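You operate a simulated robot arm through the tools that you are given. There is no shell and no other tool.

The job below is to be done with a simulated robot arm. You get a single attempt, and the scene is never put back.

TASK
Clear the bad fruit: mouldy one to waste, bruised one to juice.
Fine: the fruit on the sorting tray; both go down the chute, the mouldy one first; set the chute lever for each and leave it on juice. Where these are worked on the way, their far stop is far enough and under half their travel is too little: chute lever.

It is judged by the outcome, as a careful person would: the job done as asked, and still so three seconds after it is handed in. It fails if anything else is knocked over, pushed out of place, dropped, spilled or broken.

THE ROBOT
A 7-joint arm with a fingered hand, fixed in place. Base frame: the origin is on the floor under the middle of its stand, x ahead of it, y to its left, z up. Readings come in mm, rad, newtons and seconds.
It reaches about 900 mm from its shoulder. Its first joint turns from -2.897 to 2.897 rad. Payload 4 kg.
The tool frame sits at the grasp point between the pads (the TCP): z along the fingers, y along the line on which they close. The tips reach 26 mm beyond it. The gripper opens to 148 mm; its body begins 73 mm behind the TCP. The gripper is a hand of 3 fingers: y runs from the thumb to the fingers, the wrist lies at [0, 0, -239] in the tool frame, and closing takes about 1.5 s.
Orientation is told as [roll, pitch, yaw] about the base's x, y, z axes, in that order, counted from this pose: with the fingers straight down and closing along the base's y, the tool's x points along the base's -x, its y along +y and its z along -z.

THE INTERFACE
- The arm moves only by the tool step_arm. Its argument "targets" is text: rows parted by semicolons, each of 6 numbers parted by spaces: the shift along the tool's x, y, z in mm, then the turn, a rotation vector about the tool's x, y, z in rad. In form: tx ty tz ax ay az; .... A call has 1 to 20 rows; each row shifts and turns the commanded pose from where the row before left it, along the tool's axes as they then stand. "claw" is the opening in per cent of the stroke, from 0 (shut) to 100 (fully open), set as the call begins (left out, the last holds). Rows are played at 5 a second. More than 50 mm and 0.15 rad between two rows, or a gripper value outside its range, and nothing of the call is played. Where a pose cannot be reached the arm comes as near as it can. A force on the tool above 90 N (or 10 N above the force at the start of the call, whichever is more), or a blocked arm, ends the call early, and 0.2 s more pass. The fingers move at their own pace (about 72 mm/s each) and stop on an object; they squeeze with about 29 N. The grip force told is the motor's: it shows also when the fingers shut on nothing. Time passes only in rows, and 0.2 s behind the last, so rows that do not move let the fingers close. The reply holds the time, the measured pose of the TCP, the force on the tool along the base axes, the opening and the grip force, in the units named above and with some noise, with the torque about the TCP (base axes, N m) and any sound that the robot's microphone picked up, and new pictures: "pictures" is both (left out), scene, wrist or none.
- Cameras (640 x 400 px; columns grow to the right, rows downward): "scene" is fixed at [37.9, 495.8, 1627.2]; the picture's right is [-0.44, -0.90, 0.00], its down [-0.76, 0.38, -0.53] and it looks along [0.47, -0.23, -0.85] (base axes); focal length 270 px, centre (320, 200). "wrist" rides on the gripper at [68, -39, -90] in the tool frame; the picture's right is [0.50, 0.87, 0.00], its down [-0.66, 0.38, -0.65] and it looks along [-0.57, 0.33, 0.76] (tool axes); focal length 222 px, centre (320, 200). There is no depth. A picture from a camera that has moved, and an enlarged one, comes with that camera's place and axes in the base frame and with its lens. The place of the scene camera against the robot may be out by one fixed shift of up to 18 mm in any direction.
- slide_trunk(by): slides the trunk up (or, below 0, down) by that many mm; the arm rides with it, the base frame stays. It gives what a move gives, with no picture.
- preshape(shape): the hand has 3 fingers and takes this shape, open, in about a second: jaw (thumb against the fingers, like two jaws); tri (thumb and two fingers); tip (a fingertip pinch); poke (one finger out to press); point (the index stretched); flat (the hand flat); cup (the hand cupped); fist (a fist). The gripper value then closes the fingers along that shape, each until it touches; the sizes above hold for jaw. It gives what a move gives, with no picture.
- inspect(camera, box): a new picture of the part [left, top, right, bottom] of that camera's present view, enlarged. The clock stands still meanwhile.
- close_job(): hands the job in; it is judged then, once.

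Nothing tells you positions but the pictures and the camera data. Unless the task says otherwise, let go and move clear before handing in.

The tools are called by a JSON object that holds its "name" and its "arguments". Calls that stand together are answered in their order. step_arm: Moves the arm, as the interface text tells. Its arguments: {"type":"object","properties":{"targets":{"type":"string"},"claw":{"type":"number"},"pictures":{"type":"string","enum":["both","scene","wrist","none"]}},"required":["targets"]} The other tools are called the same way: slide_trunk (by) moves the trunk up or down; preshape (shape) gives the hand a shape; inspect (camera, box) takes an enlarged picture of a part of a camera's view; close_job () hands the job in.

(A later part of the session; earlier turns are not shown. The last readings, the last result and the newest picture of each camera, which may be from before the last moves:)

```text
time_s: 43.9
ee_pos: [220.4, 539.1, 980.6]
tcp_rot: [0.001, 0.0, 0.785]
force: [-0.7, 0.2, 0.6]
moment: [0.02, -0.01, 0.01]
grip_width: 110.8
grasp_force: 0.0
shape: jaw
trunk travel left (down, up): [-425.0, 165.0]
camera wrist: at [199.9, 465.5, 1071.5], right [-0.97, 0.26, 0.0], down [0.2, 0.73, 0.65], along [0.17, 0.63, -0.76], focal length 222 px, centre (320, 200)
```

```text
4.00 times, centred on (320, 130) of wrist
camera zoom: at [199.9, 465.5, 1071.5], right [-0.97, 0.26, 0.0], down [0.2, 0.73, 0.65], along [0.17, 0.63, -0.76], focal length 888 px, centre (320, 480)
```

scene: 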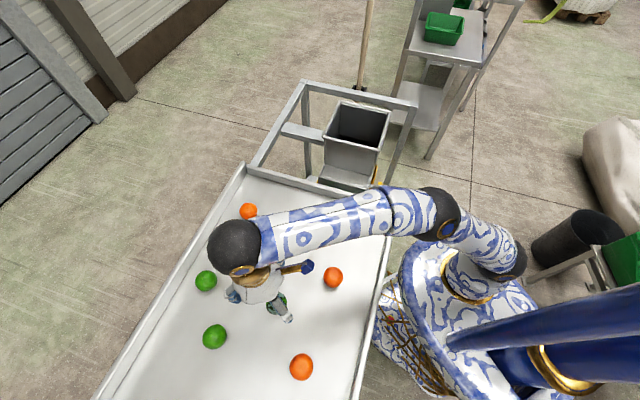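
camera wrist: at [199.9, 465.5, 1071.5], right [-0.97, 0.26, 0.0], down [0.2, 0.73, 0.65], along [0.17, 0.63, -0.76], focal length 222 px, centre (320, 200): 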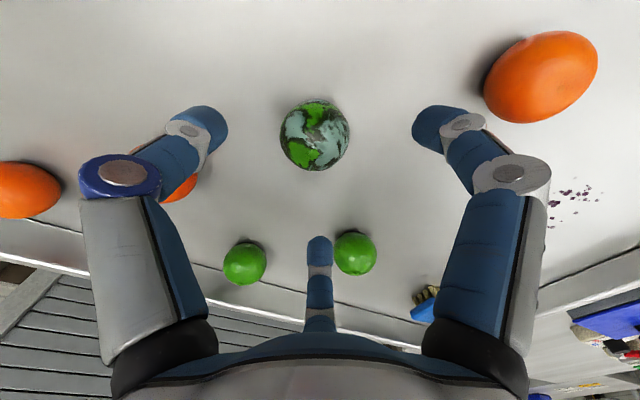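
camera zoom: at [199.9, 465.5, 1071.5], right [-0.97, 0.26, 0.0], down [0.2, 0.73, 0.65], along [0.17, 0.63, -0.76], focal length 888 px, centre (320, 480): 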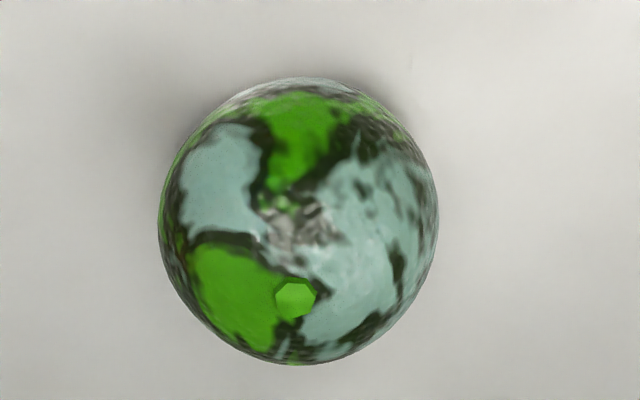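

Fruit centre computed at (223.6, 534.3, 906), diameter ~55 mm, so the tray surface is near z=878. I'll correct by a few mm and descend to straddle it, tips just above the tray.

{"name": "step_arm", "arguments": {"targets": "1.1 -5.7 0 0 0 0; 0 0 17 0 0 0; 0 0 17 0 0 0; 0 0 17 0 0 0; 0 0 16 0 0 0; 0 0 0 0 0 0", "pictures": "both"}}

```text
time_s: 45.3
ee_pos: [223.3, 533.5, 914.6]
tcp_rot: [-0.002, -0.002, 0.785]
force: [-0.3, -0.3, -0.3]
moment: [-0.01, 0.01, -0.02]
grip_width: 111.0
grasp_force: 0.1
shape: jaw
trunk travel left (down, up): [-425.0, 165.0]
camera wrist: at [202.7, 460.2, 1005.7], right [-0.97, 0.26, 0.0], down [0.2, 0.73, 0.65], along [0.17, 0.63, -0.76], focal length 222 px, centre (320, 200)
```

scene: 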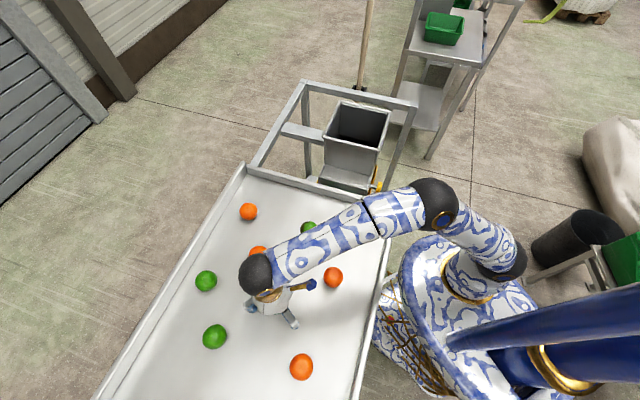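
wrist: 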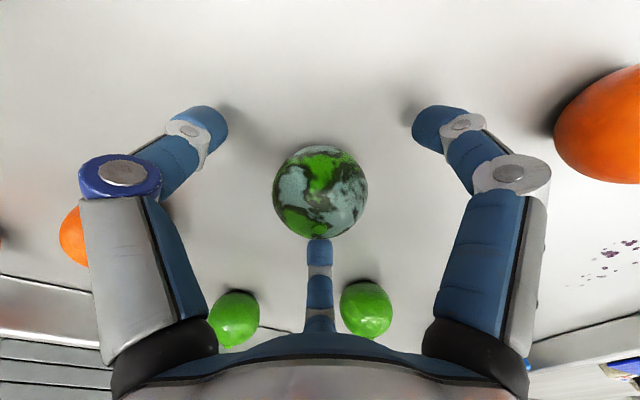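

The fruit sits centred between the three fingers. I'll lower 4 mm more and close.

{"name": "step_arm", "arguments": {"targets": "0 0 4 0 0 0; 0 0 0 0 0 0", "pictures": "none"}}

{"name": "step_arm", "arguments": {"targets": "0 0 0 0 0 0; 0 0 0 0 0 0; 0 0 0 0 0 0; 0 0 0 0 0 0; 0 0 0 0 0 0; 0 0 0 0 0 0; 0 0 0 0 0 0", "claw": 20, "pictures": "both"}}

```text
time_s: 45.9
ee_pos: [222.3, 533.5, 910.3]
tcp_rot: [0.0, -0.001, 0.786]
force: [0.2, -0.4, 0.2]
moment: [0.01, -0.02, 0.01]
grip_width: 110.8
grasp_force: 0.1
shape: jaw
trunk travel left (down, up): [-425.0, 165.0]
```

```text
time_s: 47.5
ee_pos: [222.1, 533.7, 910.0]
tcp_rot: [0.001, 0.0, 0.785]
force: [0.5, -0.3, -1.5]
moment: [0.0, -0.01, 0.03]
grip_width: 43.8
grasp_force: 29.1
shape: jaw
trunk travel left (down, up): [-425.0, 165.0]
camera wrist: at [202.6, 459.9, 1001.6], right [-0.97, 0.26, 0.0], down [0.2, 0.73, 0.65], along [0.17, 0.63, -0.76], focal length 222 px, centre (320, 200)
```

scene: 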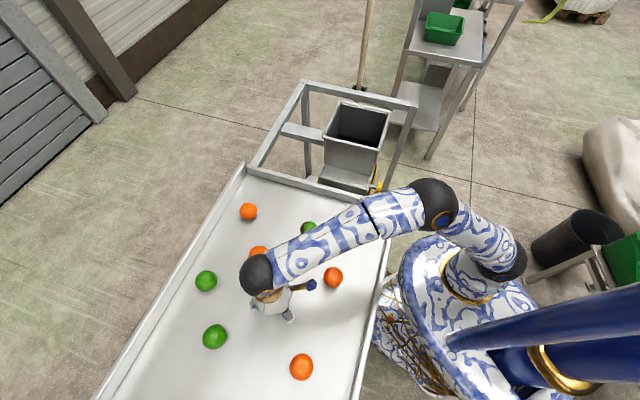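
wrist: 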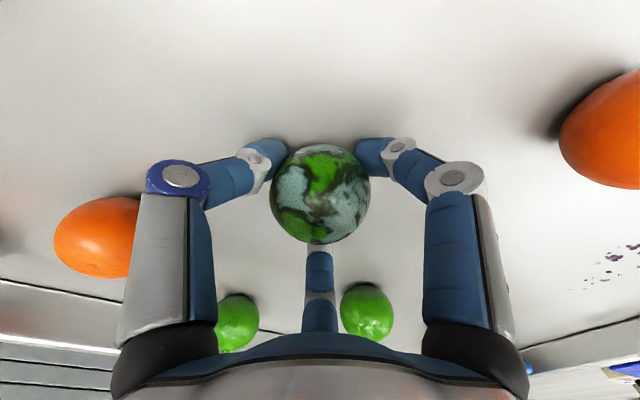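

All three fingers hold the fruit (width 43.8 mm, 29 N). I'll lift gently and verify.

{"name": "step_arm", "arguments": {"targets": "0 0 -10 0 0 0; 0 0 -15 0 0 0; 0 0 -20 0 0 0; 0 0 -25 0 0 0; 0 0 0 0 0 0", "pictures": "both"}}

```text
time_s: 48.7
ee_pos: [222.9, 535.1, 981.2]
tcp_rot: [-0.001, -0.001, 0.784]
force: [0.1, -0.2, -0.9]
moment: [0.0, -0.01, 0.03]
grip_width: 43.6
grasp_force: 28.6
shape: jaw
trunk travel left (down, up): [-425.0, 165.0]
camera wrist: at [203.3, 460.3, 1072.1], right [-0.97, 0.26, 0.0], down [0.2, 0.73, 0.65], along [0.17, 0.63, -0.76], focal length 222 px, centre (320, 200)
```

scene: 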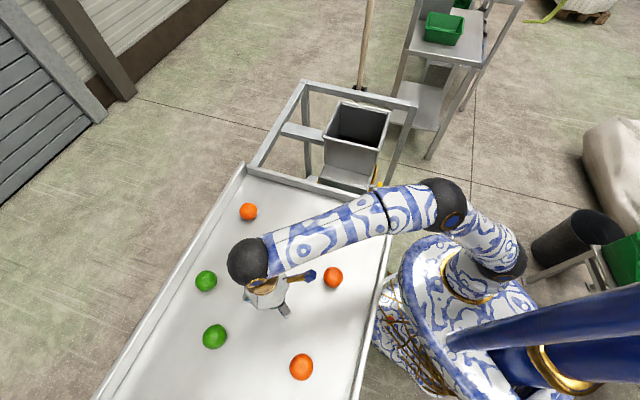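
wrist: 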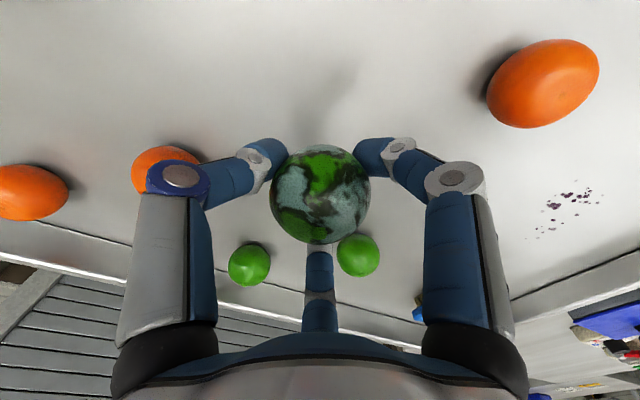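

The fruit is securely held. I'll rise and carry it over to above the hopper.

{"name": "step_arm", "arguments": {"targets": "0 0 -23 0 0 0; 0 0 -23 0 0 0; 0 0 -23 0 0 0; 0 0 -23 0 0 0; 3.07 -44.4 0 0 0 0; 3.07 -44.4 0 0 0 0; 3.07 -44.4 0 0 0 0; 3.07 -44.4 0 0 0 0; 3.07 -44.4 0 0 0 0; 3.07 -44.4 0 0 0 0; 3.07 -44.4 0 0 0 0; 3.07 -44.4 0 0 0 0; 3.07 -44.4 0 0 0 0; 3.07 -44.4 0 0 0 0; 3.07 -44.4 0 0 0 0; 3.07 -44.4 0 0 0 0; 3.07 -44.4 0 0 0 0; 3.07 -44.4 0 0 0 0; 3.07 -44.4 0 0 0 0; 0 0 0 0 0 0"}}

```text
time_s: 52.9
ee_pos: [645.0, 28.2, 1063.4]
tcp_rot: [0.0, 0.001, 0.785]
force: [-0.8, 0.9, -0.6]
moment: [0.05, 0.02, 0.0]
grip_width: 43.3
grasp_force: 29.0
shape: jaw
out of reach, approached as far as the arm can: row 19
trunk travel left (down, up): [-425.0, 165.0]
camera wrist: at [624.9, -45.9, 1154.6], right [-0.97, 0.26, 0.0], down [0.2, 0.73, 0.65], along [0.17, 0.63, -0.76], focal length 222 px, centre (320, 200)
```

scene: 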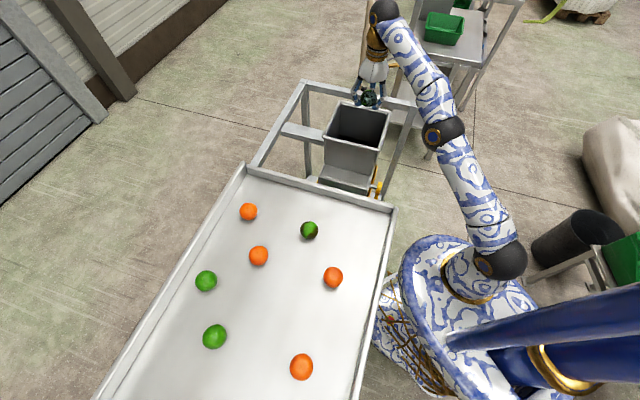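
wrist: 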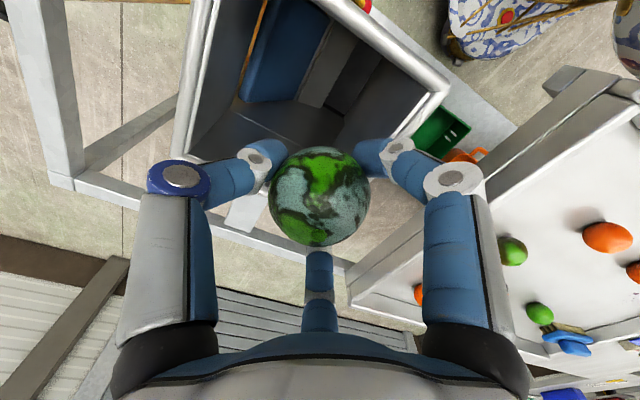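

I'm above the hopper mouth, inside its rim by my projection. I'll lower so the fruit is just at the mouth and centre slightly, then look.

{"name": "step_arm", "arguments": {"targets": "0 0 25 0 0 0; -2 -1.5 25 0 0 0; -2 -1.5 25 0 0 0; -2 -1.5 25 0 0 0; -2 -1.5 6 0 0 0; 0 0 0 0 0 0"}}

```text
time_s: 54.3
ee_pos: [653.2, 29.5, 956.7]
tcp_rot: [-0.001, 0.0, 0.786]
force: [-0.1, 0.2, -1.7]
moment: [0.02, 0.04, 0.01]
grip_width: 43.1
grasp_force: 28.8
shape: jaw
trunk travel left (down, up): [-425.0, 165.0]
camera wrist: at [633.6, -44.5, 1048.2], right [-0.97, 0.26, 0.0], down [0.2, 0.73, 0.65], along [0.17, 0.63, -0.76], focal length 222 px, centre (320, 200)
```

scene: 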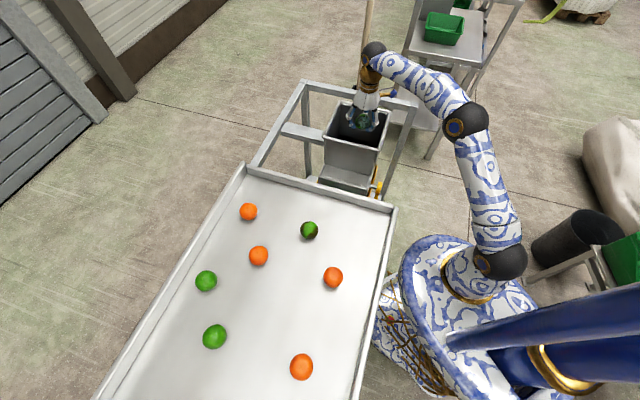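
wrist: 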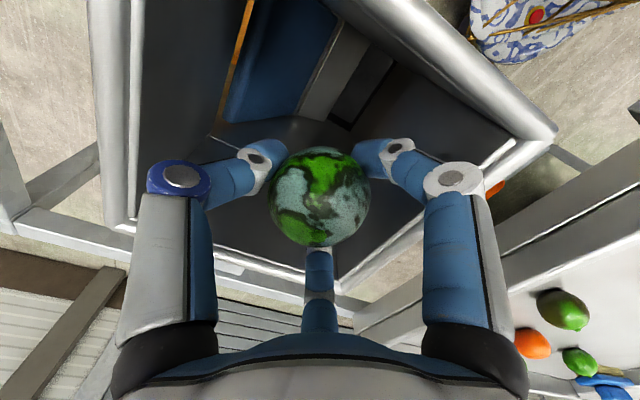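

The fruit is inside the hopper mouth with the lever on WASTE. Releasing it now.

{"name": "step_arm", "arguments": {"targets": "0 0 0 0 0 0; 0 0 0 0 0 0; 0 0 0 0 0 0; 0 0 0 0 0 0; 0 0 0 0 0 0; 0 0 0 0 0 0; 0 0 0 0 0 0", "claw": 62}}

```text
time_s: 55.9
ee_pos: [652.6, 28.6, 957.8]
tcp_rot: [0.0, -0.001, 0.786]
force: [0.4, -0.1, 0.1]
moment: [0.06, 0.0, 0.0]
grip_width: 91.1
grasp_force: 0.0
shape: jaw
trunk travel left (down, up): [-425.0, 165.0]
camera wrist: at [633.5, -44.5, 1048.3], right [-0.97, 0.26, 0.0], down [0.2, 0.73, 0.65], along [0.17, 0.63, -0.76], focal length 222 px, centre (320, 200)
```

scene: 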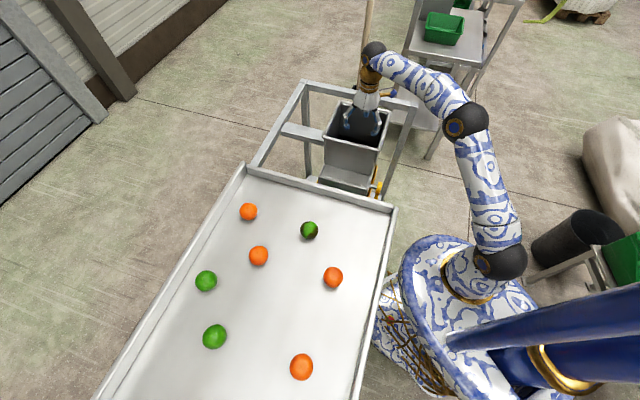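
wrist: 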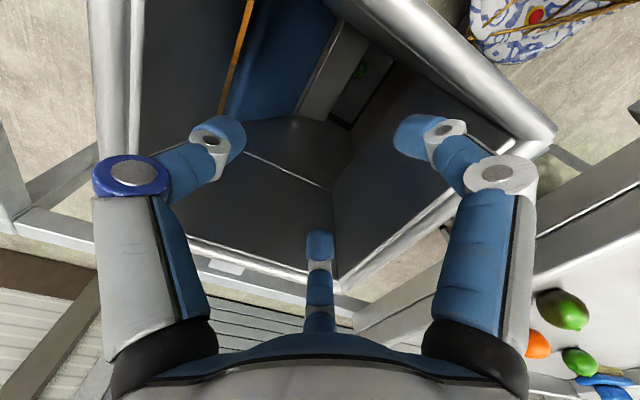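

The fruit has gone; I see a green spot deep in the chute. Let me zoom in to confirm where it ended up.

{"name": "inspect", "arguments": {"camera": "wrist", "box": [310, 30, 420, 110]}}

{"name": "step_arm", "arguments": {"targets": "0 0 -30 0 0 0; 0 0 -30 0 0 0; 0 0 -20 0 0 0; 0 0 0 0 0 0", "pictures": "wrist"}}

{"name": "inspect", "arguments": {"camera": "wrist", "box": [250, 0, 420, 110]}}

```text
5.00 times, centred on (365, 70) of wrist
camera zoom: at [633.5, -44.5, 1048.3], right [-0.97, 0.26, 0.0], down [0.2, 0.73, 0.65], along [0.17, 0.63, -0.76], focal length 1111 px, centre (95, 850)
```

zoom: 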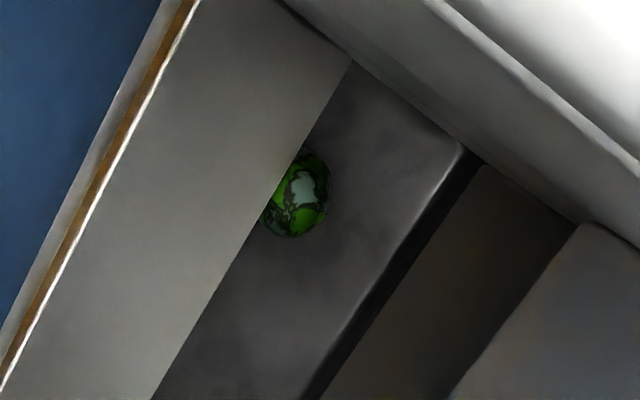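

```text
time_s: 56.9
ee_pos: [653.7, 29.2, 1037.2]
tcp_rot: [0.0, 0.0, 0.785]
force: [1.0, 0.6, 0.3]
moment: [0.01, 0.04, 0.0]
grip_width: 91.2
grasp_force: 0.0
shape: jaw
trunk travel left (down, up): [-425.0, 165.0]
camera wrist: at [634.0, -44.1, 1128.4], right [-0.97, 0.26, 0.0], down [0.2, 0.73, 0.65], along [0.17, 0.63, -0.76], focal length 222 px, centre (320, 200)
```

wrist: 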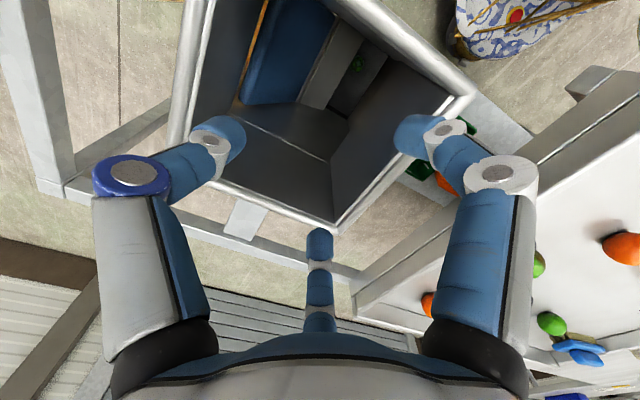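

```text
3.64 times, centred on (335, 55) of wrist
camera zoom: at [634.0, -44.1, 1128.4], right [-0.97, 0.26, 0.0], down [0.2, 0.73, 0.65], along [0.17, 0.63, -0.76], focal length 808 px, centre (266, 727)
```

zoom: 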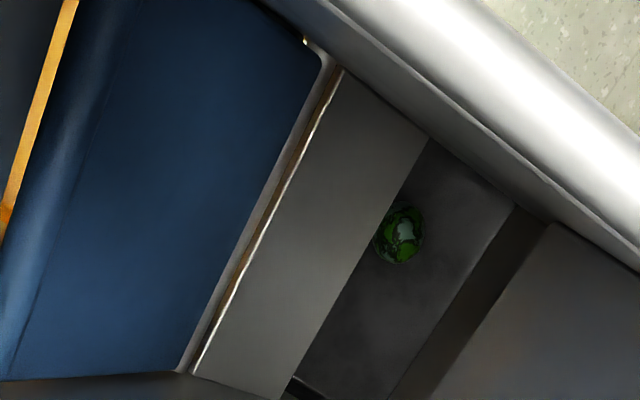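

The mouldy fruit lies in the dark WASTE bin. Next I'll withdraw from the hopper, close the hand and return to the lever via the same safe route to switch it to JUICE.

{"name": "step_arm", "arguments": {"targets": "40 0 0 0 0 0; 40 0 0 0 0 0; 40 0 0 0 0 0; 40 0 0 0 0 0; 40 0 0 0 0 0; 40 0 0 0 0 0; 0 0 42.5 0 0 0; 0 0 42.5 0 0 0; 0 0 42.5 0 0 0; 0 0 42.5 0 0 0; 0 0 0 0 0 0", "claw": 0}}

```text
time_s: 59.3
ee_pos: [484.5, -139.1, 865.1]
tcp_rot: [0.001, 0.0, 0.785]
force: [0.2, -0.1, -0.3]
moment: [-0.03, 0.03, -0.01]
grip_width: 0.0
grasp_force: 28.7
shape: jaw
trunk travel left (down, up): [-425.0, 165.0]
camera wrist: at [463.2, -213.0, 956.7], right [-0.97, 0.26, 0.0], down [0.2, 0.73, 0.65], along [0.17, 0.63, -0.76], focal length 222 px, centre (320, 200)
```

scene: 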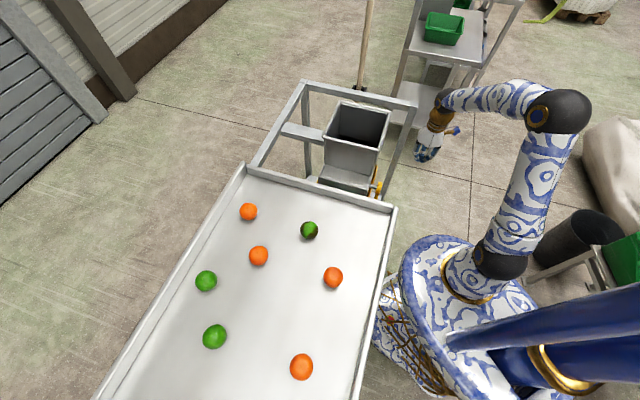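
wrist: 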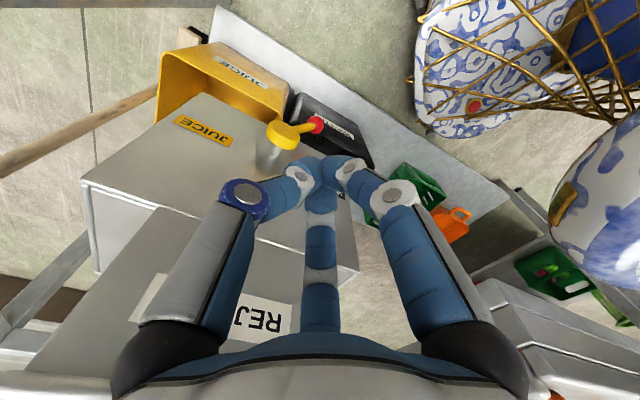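

The lever is still on WASTE. I'll pitch the hand horizontal and lower the trunk again.

{"name": "step_arm", "arguments": {"targets": "0 0 0 0 -0.14 0; 0 0 0 0 -0.14 0; 0 0 0 0 -0.14 0; 0 0 0 0 -0.14 0; 0 0 0 0 -0.14 0; 0 0 0 0 -0.14 0; 0 0 0 0 -0.14 0; 0 0 0 0 -0.14 0; 0 0 0 0 -0.14 0; 0 0 0 0 -0.14 0; 0 0 0 0 0 0", "pictures": "none"}}

{"name": "slide_trunk", "arguments": {"by": -398}}

{"name": "step_arm", "arguments": {"targets": "0 0 0 0 0 0"}}

```text
time_s: 61.7
ee_pos: [483.3, -140.0, 867.7]
tcp_rot: [-0.004, -1.401, 0.788]
force: [0.3, -0.6, 0.6]
moment: [-0.01, 0.0, 0.01]
grip_width: 0.1
grasp_force: 28.7
shape: jaw
trunk travel left (down, up): [-425.0, 165.0]
```

```text
time_s: 65.5
ee_pos: [482.8, -139.5, 469.6]
tcp_rot: [0.0, -1.4, 0.785]
force: [0.1, 0.3, 0.6]
moment: [-0.03, 0.0, 0.0]
grip_width: 0.0
grasp_force: 28.8
shape: jaw
trunk travel left (down, up): [-27.0, 563.0]
```

```text
time_s: 65.9
ee_pos: [484.4, -140.6, 469.8]
tcp_rot: [-0.001, -1.4, 0.786]
force: [0.0, -0.7, 0.3]
moment: [-0.02, -0.03, -0.01]
grip_width: 0.0
grasp_force: 29.1
shape: jaw
trunk travel left (down, up): [-27.0, 563.0]
camera wrist: at [440.6, -237.3, 419.4], right [-0.67, 0.55, -0.49], down [-0.64, -0.11, 0.76], along [0.36, 0.83, 0.43], focal length 222 px, centre (320, 200)
```

scene: 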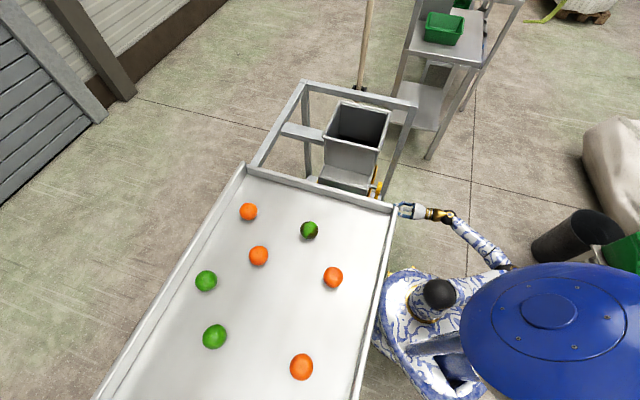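
wrist: 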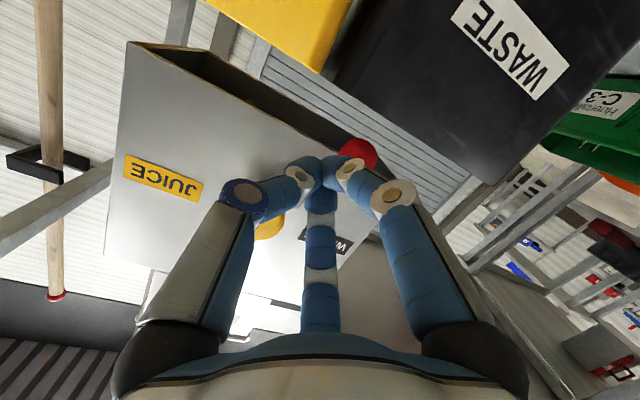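

I'll ease forward slightly, staying in front of the knob, and sidestep toward the waste side of it, checking as I go.

{"name": "step_arm", "arguments": {"targets": "-3.1 0 17 0 0 0; -3.1 0 17 0 0 0; 0 30 0 0 0 0; 0 30 0 0 0 0; 0 0 0 0 0 0"}}

```text
time_s: 67.1
ee_pos: [467.8, -74.5, 470.8]
tcp_rot: [0.0, -1.399, 0.785]
force: [0.6, -0.4, -0.1]
moment: [0.0, -0.01, -0.01]
grip_width: 0.1
grasp_force: 28.9
shape: jaw
trunk travel left (down, up): [-27.0, 563.0]
camera wrist: at [423.6, -171.4, 421.4], right [-0.67, 0.55, -0.49], down [-0.64, -0.11, 0.76], along [0.36, 0.83, 0.43], focal length 222 px, centre (320, 200)
```

scene: 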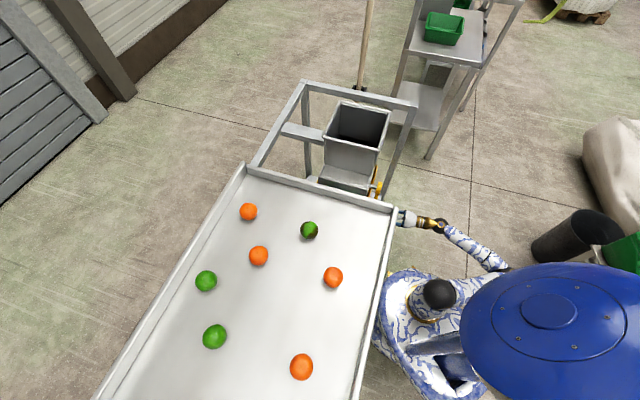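
wrist: 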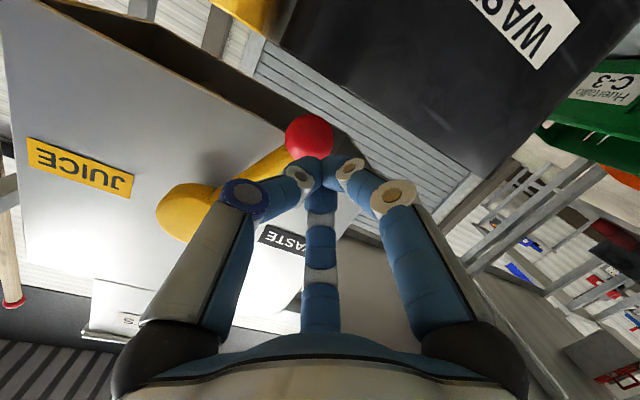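

The knob reads at about (355, -387, 464). I'll continue to its waste side.

{"name": "step_arm", "arguments": {"targets": "0 22 0 0 0 0; 0 22 0 0 0 0; 0 22 0 0 0 0; 0 0 0 0 0 0"}}

```text
time_s: 68.1
ee_pos: [419.0, -27.1, 469.7]
tcp_rot: [-0.003, -1.401, 0.786]
force: [-0.6, 0.7, -0.4]
moment: [0.04, 0.0, 0.03]
grip_width: 0.0
grasp_force: 29.3
shape: jaw
trunk travel left (down, up): [-27.0, 563.0]
camera wrist: at [375.7, -124.3, 420.3], right [-0.67, 0.55, -0.49], down [-0.64, -0.11, 0.76], along [0.36, 0.83, 0.43], focal length 222 px, centre (320, 200)
```

scene: 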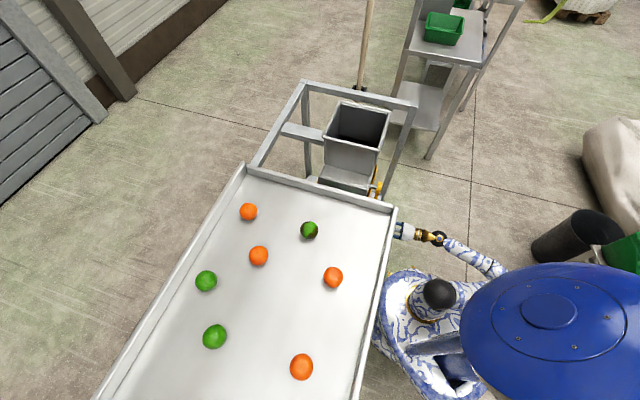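
wrist: 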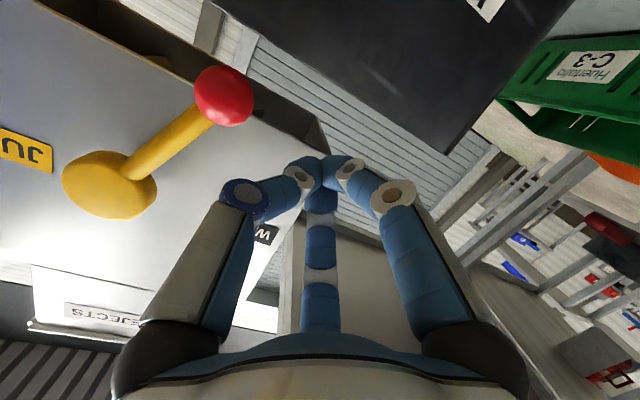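

The hand is now on the waste side of the knob with clear space. I'll move forward alongside it.

{"name": "step_arm", "arguments": {"targets": "-3.3 0 20 0 0 0; -3.3 0 20 0 0 0; -3.3 0 20 0 0 0; 0 0 0 0 0 0", "pictures": "wrist"}}

```text
time_s: 69.1
ee_pos: [462.8, 16.8, 469.9]
tcp_rot: [-0.003, -1.4, 0.785]
force: [0.0, -0.2, -0.6]
moment: [0.0, 0.0, -0.01]
grip_width: 0.0
grasp_force: 28.9
shape: jaw
trunk travel left (down, up): [-27.0, 563.0]
camera wrist: at [418.7, -80.3, 419.4], right [-0.67, 0.55, -0.49], down [-0.64, -0.11, 0.76], along [0.36, 0.83, 0.43], focal length 222 px, centre (320, 200)
```

wrist: 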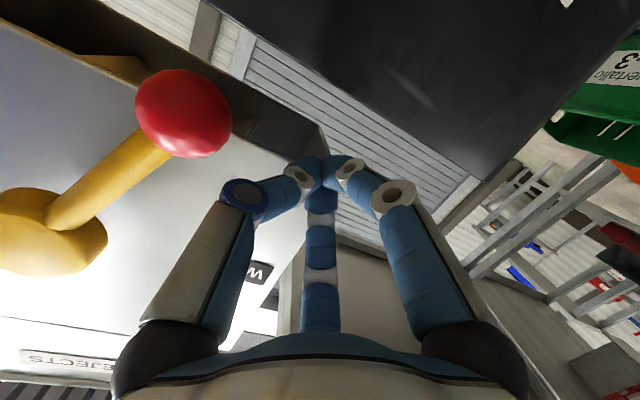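

Ready on the waste side of the knob. Pushing slowly toward JUICE.

{"name": "step_arm", "arguments": {"targets": "0 -8 0 0 0 0; 0 -8 0 0 0 0; 0 -8 0 0 0 0; 0 -8 0 0 0 0; 0 -8 0 0 0 0; 0 -8 0 0 0 0; 0 -8 0 0 0 0; 0 -8 0 0 0 0; 0 -8 0 0 0 0", "pictures": "wrist"}}

```text
time_s: 71.1
ee_pos: [514.8, -35.6, 471.9]
tcp_rot: [-0.005, -1.398, 0.79]
force: [-1.1, 0.5, 0.5]
moment: [-0.01, -0.01, 0.01]
grip_width: 0.0
grasp_force: 29.0
shape: jaw
trunk travel left (down, up): [-27.0, 563.0]
camera wrist: at [470.8, -131.7, 420.1], right [-0.67, 0.55, -0.49], down [-0.64, -0.11, 0.76], along [0.36, 0.83, 0.43], focal length 222 px, centre (320, 200)
```

wrist: 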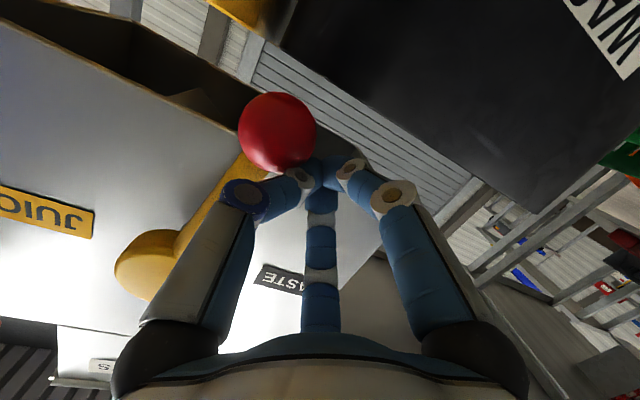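

The knob is moving along (about v=-420). Continuing toward the JUICE stop.

{"name": "step_arm", "arguments": {"targets": "0 -8 0 0 0 0; 0 -8 0 0 0 0; 0 -8 0 0 0 0; 0 -8 0 0 0 0; 0 -8 0 0 0 0; 0 -8 0 0 0 0; 0 -8 0 0 0 0; 0 -8 0 0 0 0; 0 -8 0 0 0 0", "pictures": "wrist"}}

```text
time_s: 73.1
ee_pos: [565.2, -87.2, 469.8]
tcp_rot: [0.002, -1.399, 0.783]
force: [0.8, -0.2, 0.6]
moment: [-0.02, 0.02, 0.01]
grip_width: 0.0
grasp_force: 29.3
shape: jaw
trunk travel left (down, up): [-27.0, 563.0]
camera wrist: at [521.1, -183.1, 419.2], right [-0.67, 0.55, -0.49], down [-0.64, -0.11, 0.76], along [0.36, 0.83, 0.43], focal length 222 px, centre (320, 200)
```

wrist: 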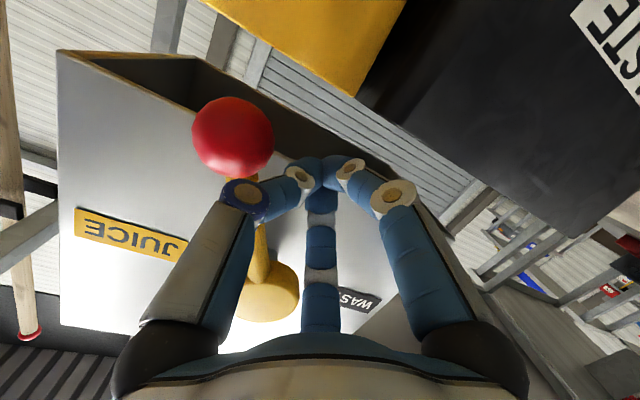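

The knob has snapped over to about v=-510, its original JUICE position. I'll press a little further to confirm it is at the stop.

{"name": "step_arm", "arguments": {"targets": "0 -5 0 0 0 0; 0 -5 0 0 0 0; 0 -5 0 0 0 0; 0 -4 0 0 0 0", "pictures": "wrist"}}

```text
time_s: 74.1
ee_pos: [577.2, -96.3, 469.4]
tcp_rot: [-0.005, -1.401, 0.793]
force: [-22.5, 9.1, -0.2]
moment: [0.01, 0.03, -0.17]
grip_width: 0.0
grasp_force: 28.8
shape: jaw
trunk travel left (down, up): [-27.0, 563.0]
camera wrist: at [533.7, -194.4, 419.5], right [-0.68, 0.55, -0.49], down [-0.64, -0.11, 0.76], along [0.36, 0.83, 0.43], focal length 222 px, centre (320, 200)
```

wrist: 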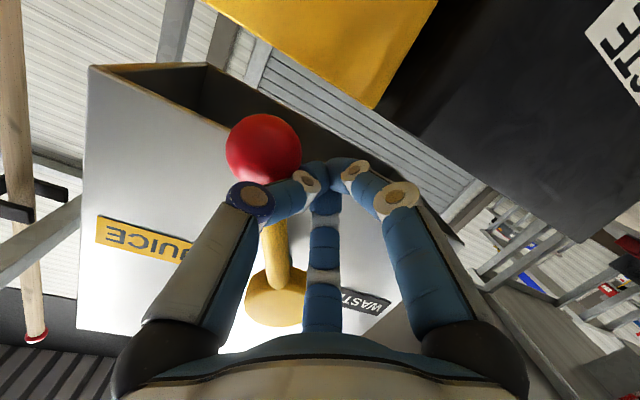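

The stop is firmly felt (about 24 N), so the lever is on JUICE. Backing off and withdrawing.

{"name": "step_arm", "arguments": {"targets": "0 8 0 0 0 0; 0 9 0 0 0 0; 3.4 0 -20 0 0 0; 3.4 0 -20 0 0 0; 3.4 0 -20 0 0 0; 3.4 0 -20 0 0 0; 3.4 0 -20 0 0 0; 0 0 0 0 0 0"}}

```text
time_s: 75.9
ee_pos: [493.5, -158.6, 468.0]
tcp_rot: [-0.001, -1.4, 0.785]
force: [-0.5, 0.4, -0.3]
moment: [0.0, -0.02, 0.0]
grip_width: 0.1
grasp_force: 29.2
shape: jaw
trunk travel left (down, up): [-27.0, 563.0]
camera wrist: at [450.4, -255.5, 418.1], right [-0.67, 0.55, -0.49], down [-0.64, -0.11, 0.76], along [0.36, 0.83, 0.43], focal length 222 px, centre (320, 200)
```

scene: 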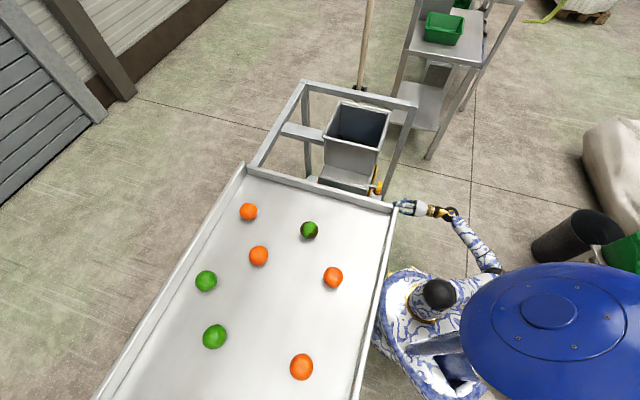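
wrist: 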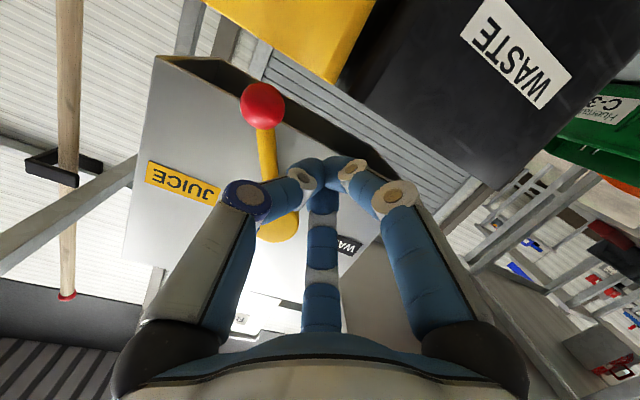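

The lever stays on JUICE. Raising the trunk and turning the hand down again for the bruised fruit.

{"name": "slide_trunk", "arguments": {"by": 398}}

{"name": "step_arm", "arguments": {"targets": "0 0 0 0 0.14 0; 0 0 0 0 0.14 0; 0 0 0 0 0.14 0; 0 0 0 0 0.14 0; 0 0 0 0 0.14 0; 0 0 0 0 0.14 0; 0 0 0 0 0.14 0; 0 0 0 0 0.14 0; 0 0 0 0 0.14 0; 0 0 0 0 0.14 0; 0 0 0 0 0 0", "pictures": "wrist"}}

```text
time_s: 79.7
ee_pos: [493.6, -158.6, 865.6]
tcp_rot: [0.001, -1.4, 0.786]
force: [0.8, 0.4, -0.6]
moment: [0.03, 0.0, 0.0]
grip_width: 0.0
grasp_force: 28.9
shape: jaw
trunk travel left (down, up): [-425.0, 165.0]
```

```text
time_s: 82.1
ee_pos: [495.2, -159.2, 866.8]
tcp_rot: [0.0, 0.002, 0.785]
force: [-0.1, 0.7, 0.2]
moment: [-0.01, 0.03, -0.01]
grip_width: 0.1
grasp_force: 29.0
shape: jaw
trunk travel left (down, up): [-425.0, 165.0]
camera wrist: at [474.3, -232.1, 957.8], right [-0.97, 0.26, 0.0], down [0.2, 0.73, 0.65], along [0.17, 0.63, -0.76], focal length 222 px, centre (320, 200)
```

wrist: 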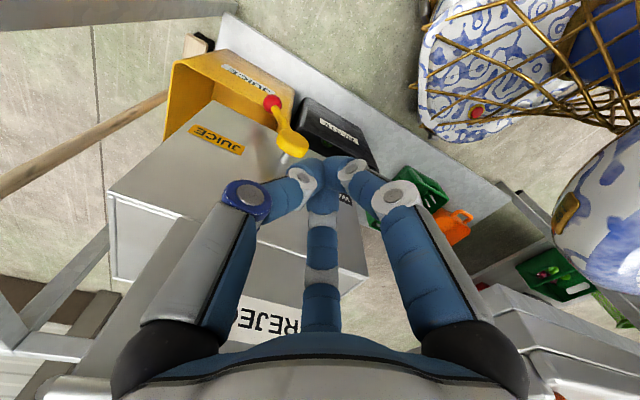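

Lever confirmed on JUICE. Moving up and over the tray to hover above the bruised fruit at about (372, 372).

{"name": "step_arm", "arguments": {"targets": "0 20 -38 0 0 0; 0 20 -38 0 0 0; 0 20 -38 0 0 0; 0 20 -38 0 0 0; 0 20 -38 0 0 0; -26.2 33 0 0 0 0; -26.2 33 0 0 0 0; -26.2 33 0 0 0 0; -26.2 33 0 0 0 0; -26.2 33 0 0 0 0; -26.2 33 0 0 0 0; -26.2 33 0 0 0 0; -26.2 33 0 0 0 0; -26.2 33 0 0 0 0; -26.2 33 0 0 0 0; -26.2 33 0 0 0 0; 0 0 0 0 0 0", "claw": 75}}

{"name": "inspect", "arguments": {"camera": "wrist", "box": [240, 50, 400, 150]}}

```text
time_s: 85.7
ee_pos: [370.3, 372.3, 1055.4]
tcp_rot: [-0.001, 0.0, 0.785]
force: [-0.4, 0.4, -1.4]
moment: [-0.01, 0.01, -0.01]
grip_width: 110.8
grasp_force: 0.1
shape: jaw
trunk travel left (down, up): [-425.0, 165.0]
camera wrist: at [350.5, 298.0, 1146.5], right [-0.97, 0.26, 0.0], down [0.2, 0.73, 0.65], along [0.17, 0.63, -0.76], focal length 222 px, centre (320, 200)
```

scene: 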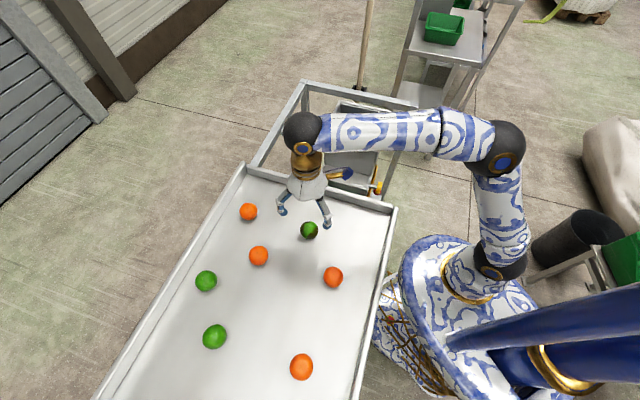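
wrist: 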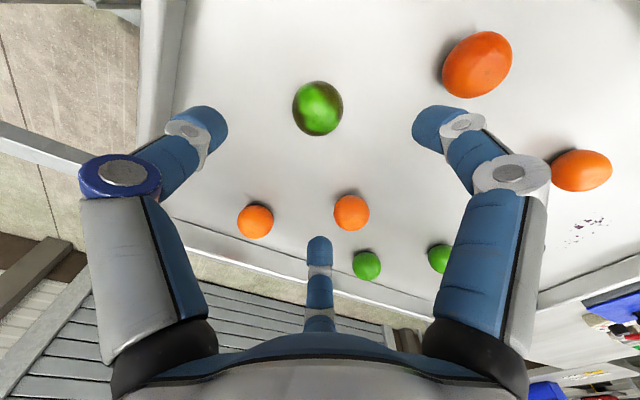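

```text
4.00 times, centred on (320, 100) of wrist
camera zoom: at [350.5, 298.0, 1146.5], right [-0.97, 0.26, 0.0], down [0.2, 0.73, 0.65], along [0.17, 0.63, -0.76], focal length 888 px, centre (320, 600)
```

zoom: 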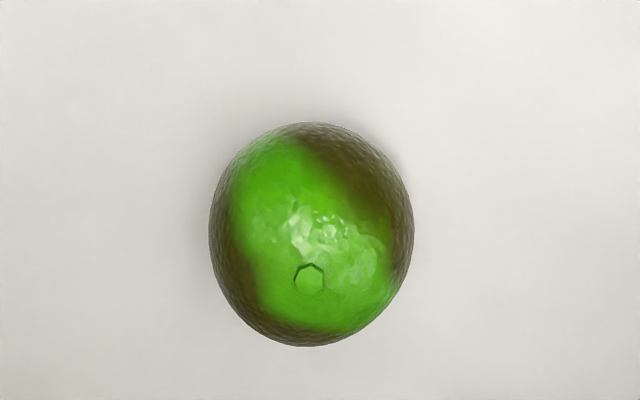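

This one shows brown, wrinkled patches — the bruised fruit. I'll quickly check the other fruits for blemishes to be sure.

{"name": "inspect", "arguments": {"camera": "wrist", "box": [420, 20, 620, 200]}}

{"name": "inspect", "arguments": {"camera": "wrist", "box": [220, 180, 460, 290]}}

{"name": "inspect", "arguments": {"camera": "scene", "box": [180, 190, 350, 390]}}

```text
2.22 times, centred on (520, 110) of wrist
camera zoom: at [350.5, 298.0, 1146.5], right [-0.97, 0.26, 0.0], down [0.2, 0.73, 0.65], along [0.17, 0.63, -0.76], focal length 494 px, centre (-124, 400)
```

zoom: 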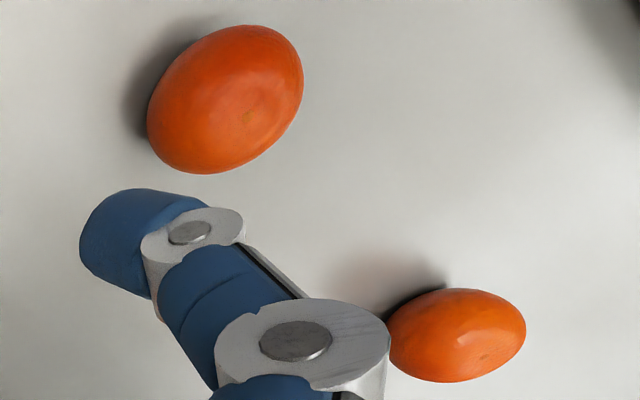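

```text
2.67 times, centred on (340, 235) of wrist
camera zoom: at [350.5, 298.0, 1146.5], right [-0.97, 0.26, 0.0], down [0.2, 0.73, 0.65], along [0.17, 0.63, -0.76], focal length 592 px, centre (267, 107)
```

zoom: 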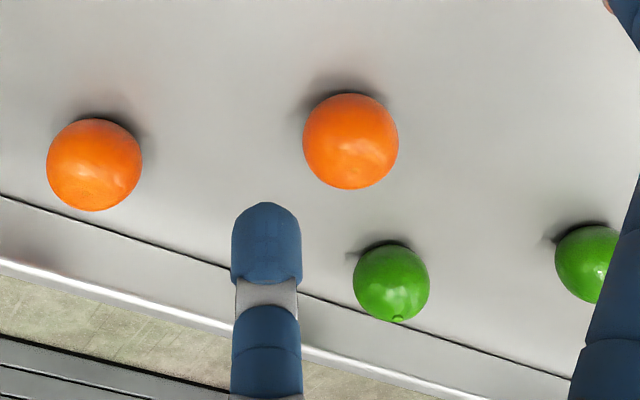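

```text
2.00 times, centred on (265, 290) of scene
camera zoom: at [37.9, 495.8, 1627.2], right [-0.44, -0.9, 0.0], down [-0.76, 0.38, -0.53], along [0.47, -0.23, -0.85], focal length 540 px, centre (430, 20)
```

zoom: 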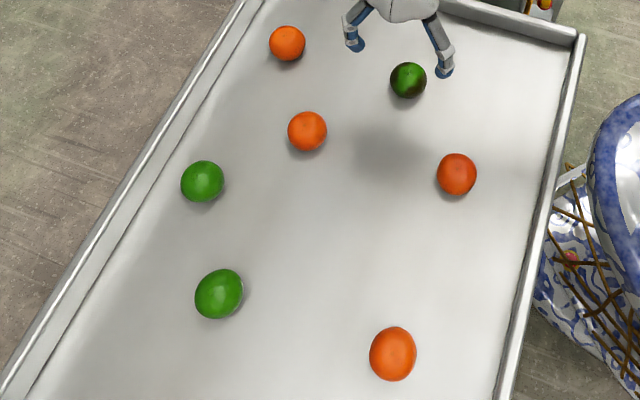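

All the others are sound. Descending partway over the bruised fruit to refine.

{"name": "step_arm", "arguments": {"targets": "0 0 25 0 0 0; 0 0 25 0 0 0; 0 0 25 0 0 0; 0 0 0 0 0 0", "pictures": "wrist"}}

{"name": "inspect", "arguments": {"camera": "wrist", "box": [240, 80, 400, 180]}}

```text
time_s: 86.7
ee_pos: [369.9, 374.9, 982.0]
tcp_rot: [0.0, 0.0, 0.785]
force: [-0.4, 0.7, -0.5]
moment: [0.02, 0.02, -0.03]
grip_width: 110.7
grasp_force: 0.1
shape: jaw
trunk travel left (down, up): [-425.0, 165.0]
camera wrist: at [350.1, 300.9, 1073.0], right [-0.97, 0.26, 0.0], down [0.2, 0.73, 0.65], along [0.17, 0.63, -0.76], focal length 222 px, centre (320, 200)
```

wrist: 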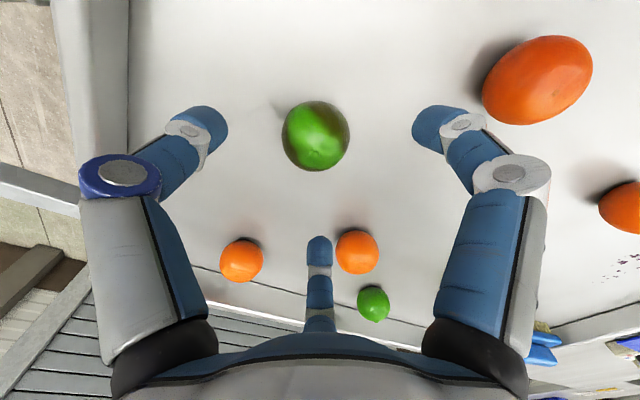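

```text
4.00 times, centred on (320, 130) of wrist
camera zoom: at [350.1, 300.9, 1073.0], right [-0.97, 0.26, 0.0], down [0.2, 0.73, 0.65], along [0.17, 0.63, -0.76], focal length 888 px, centre (320, 480)
```

zoom: 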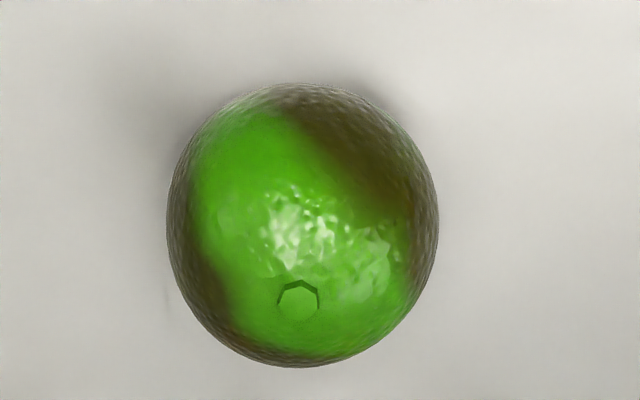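

Bruised fruit at (373.5, 374.4, 905), ~54 mm. Correcting a few mm and descending around it.

{"name": "step_arm", "arguments": {"targets": "-0.5 -3.6 0 0 0 0; 0 0 18 0 0 0; 0 0 18 0 0 0; 0 0 18 0 0 0; 0 0 17 0 0 0; 0 0 0 0 0 0", "pictures": "wrist"}}

```text
time_s: 88.1
ee_pos: [372.1, 371.6, 910.9]
tcp_rot: [0.0, 0.001, 0.785]
force: [0.1, -0.4, 0.0]
moment: [0.0, 0.02, 0.01]
grip_width: 110.8
grasp_force: 0.1
shape: jaw
trunk travel left (down, up): [-425.0, 165.0]
camera wrist: at [352.2, 297.0, 1002.3], right [-0.97, 0.26, 0.0], down [0.2, 0.73, 0.65], along [0.17, 0.63, -0.76], focal length 222 px, centre (320, 200)
```

wrist: 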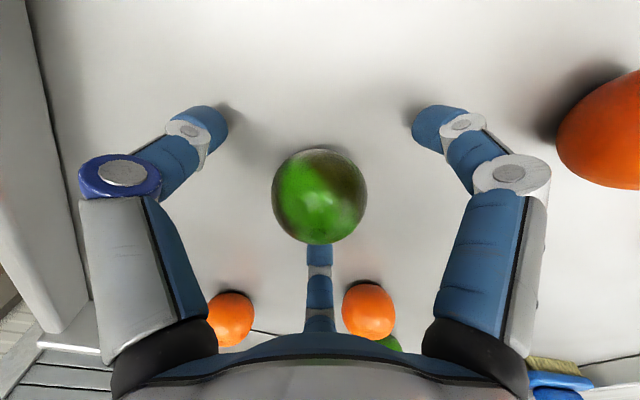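

The fruit is centred between the fingers. Closing on it now.

{"name": "step_arm", "arguments": {"targets": "0 0 0 0 0 0; 0 0 0 0 0 0; 0 0 0 0 0 0; 0 0 0 0 0 0; 0 0 0 0 0 0; 0 0 0 0 0 0; 0 0 0 0 0 0", "claw": 20, "pictures": "wrist"}}

{"name": "step_arm", "arguments": {"targets": "0 0 -10 0 0 0; 0 0 -15 0 0 0; 0 0 -20 0 0 0; 0 0 -25 0 0 0; 0 0 0 0 0 0", "pictures": "both"}}

```text
time_s: 89.7
ee_pos: [371.6, 371.8, 911.3]
tcp_rot: [-0.001, 0.0, 0.786]
force: [0.4, -0.1, 0.4]
moment: [-0.02, 0.03, 0.01]
grip_width: 44.5
grasp_force: 29.4
shape: jaw
trunk travel left (down, up): [-425.0, 165.0]
camera wrist: at [352.2, 297.1, 1002.6], right [-0.97, 0.26, 0.0], down [0.2, 0.73, 0.65], along [0.17, 0.63, -0.76], focal length 222 px, centre (320, 200)
```

wrist: 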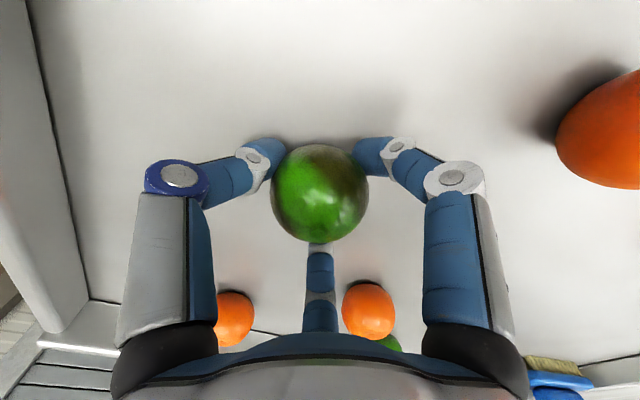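

```text
time_s: 90.9
ee_pos: [373.1, 371.5, 982.4]
tcp_rot: [0.0, 0.0, 0.787]
force: [-0.3, 0.2, -0.3]
moment: [0.0, 0.0, 0.02]
grip_width: 44.6
grasp_force: 28.8
shape: jaw
trunk travel left (down, up): [-425.0, 165.0]
camera wrist: at [352.4, 296.4, 1073.2], right [-0.97, 0.26, 0.0], down [0.2, 0.73, 0.65], along [0.17, 0.63, -0.76], focal length 222 px, centre (320, 200)
```

scene: 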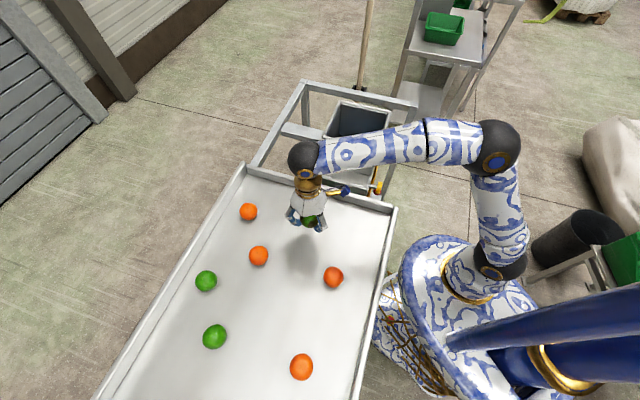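
wrist: 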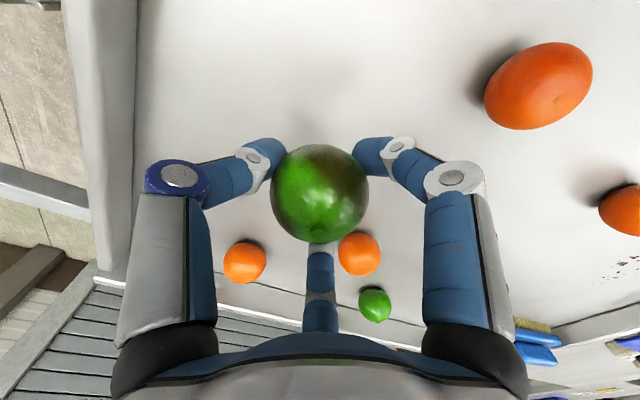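

Bruised fruit held securely. Carrying it over to the hopper.

{"name": "step_arm", "arguments": {"targets": "0 0 -23 0 0 0; 0 0 -23 0 0 0; 0 0 -23 0 0 0; 4.55 -39.5 0 0 0 0; 4.55 -39.5 0 0 0 0; 4.55 -39.5 0 0 0 0; 4.55 -39.5 0 0 0 0; 4.55 -39.5 0 0 0 0; 4.55 -39.5 0 0 0 0; 4.55 -39.5 0 0 0 0; 4.55 -39.5 0 0 0 0; 4.55 -39.5 0 0 0 0; 4.55 -39.5 0 0 0 0; 4.55 -39.5 0 0 0 0; 0 0 0 0 0 0"}}

```text
time_s: 94.1
ee_pos: [646.8, 28.5, 1051.6]
tcp_rot: [0.0, 0.001, 0.786]
force: [0.0, -0.5, -1.6]
moment: [0.01, 0.01, 0.01]
grip_width: 43.8
grasp_force: 29.5
shape: jaw
trunk travel left (down, up): [-425.0, 165.0]
camera wrist: at [626.5, -45.4, 1142.7], right [-0.97, 0.26, 0.0], down [0.2, 0.73, 0.65], along [0.17, 0.63, -0.76], focal length 222 px, centre (320, 200)
```

scene: 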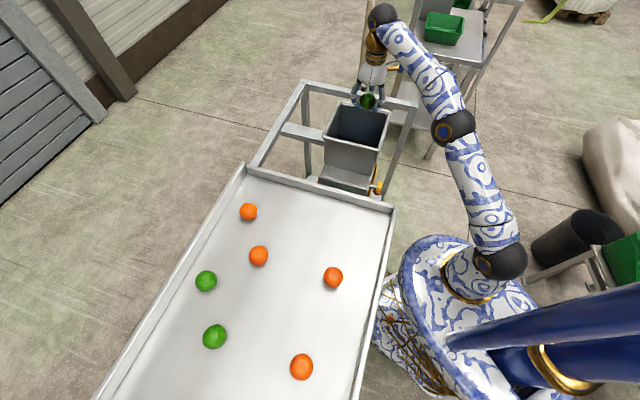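
wrist: 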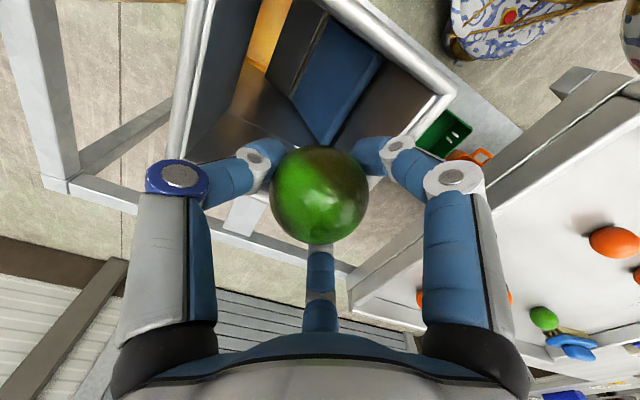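

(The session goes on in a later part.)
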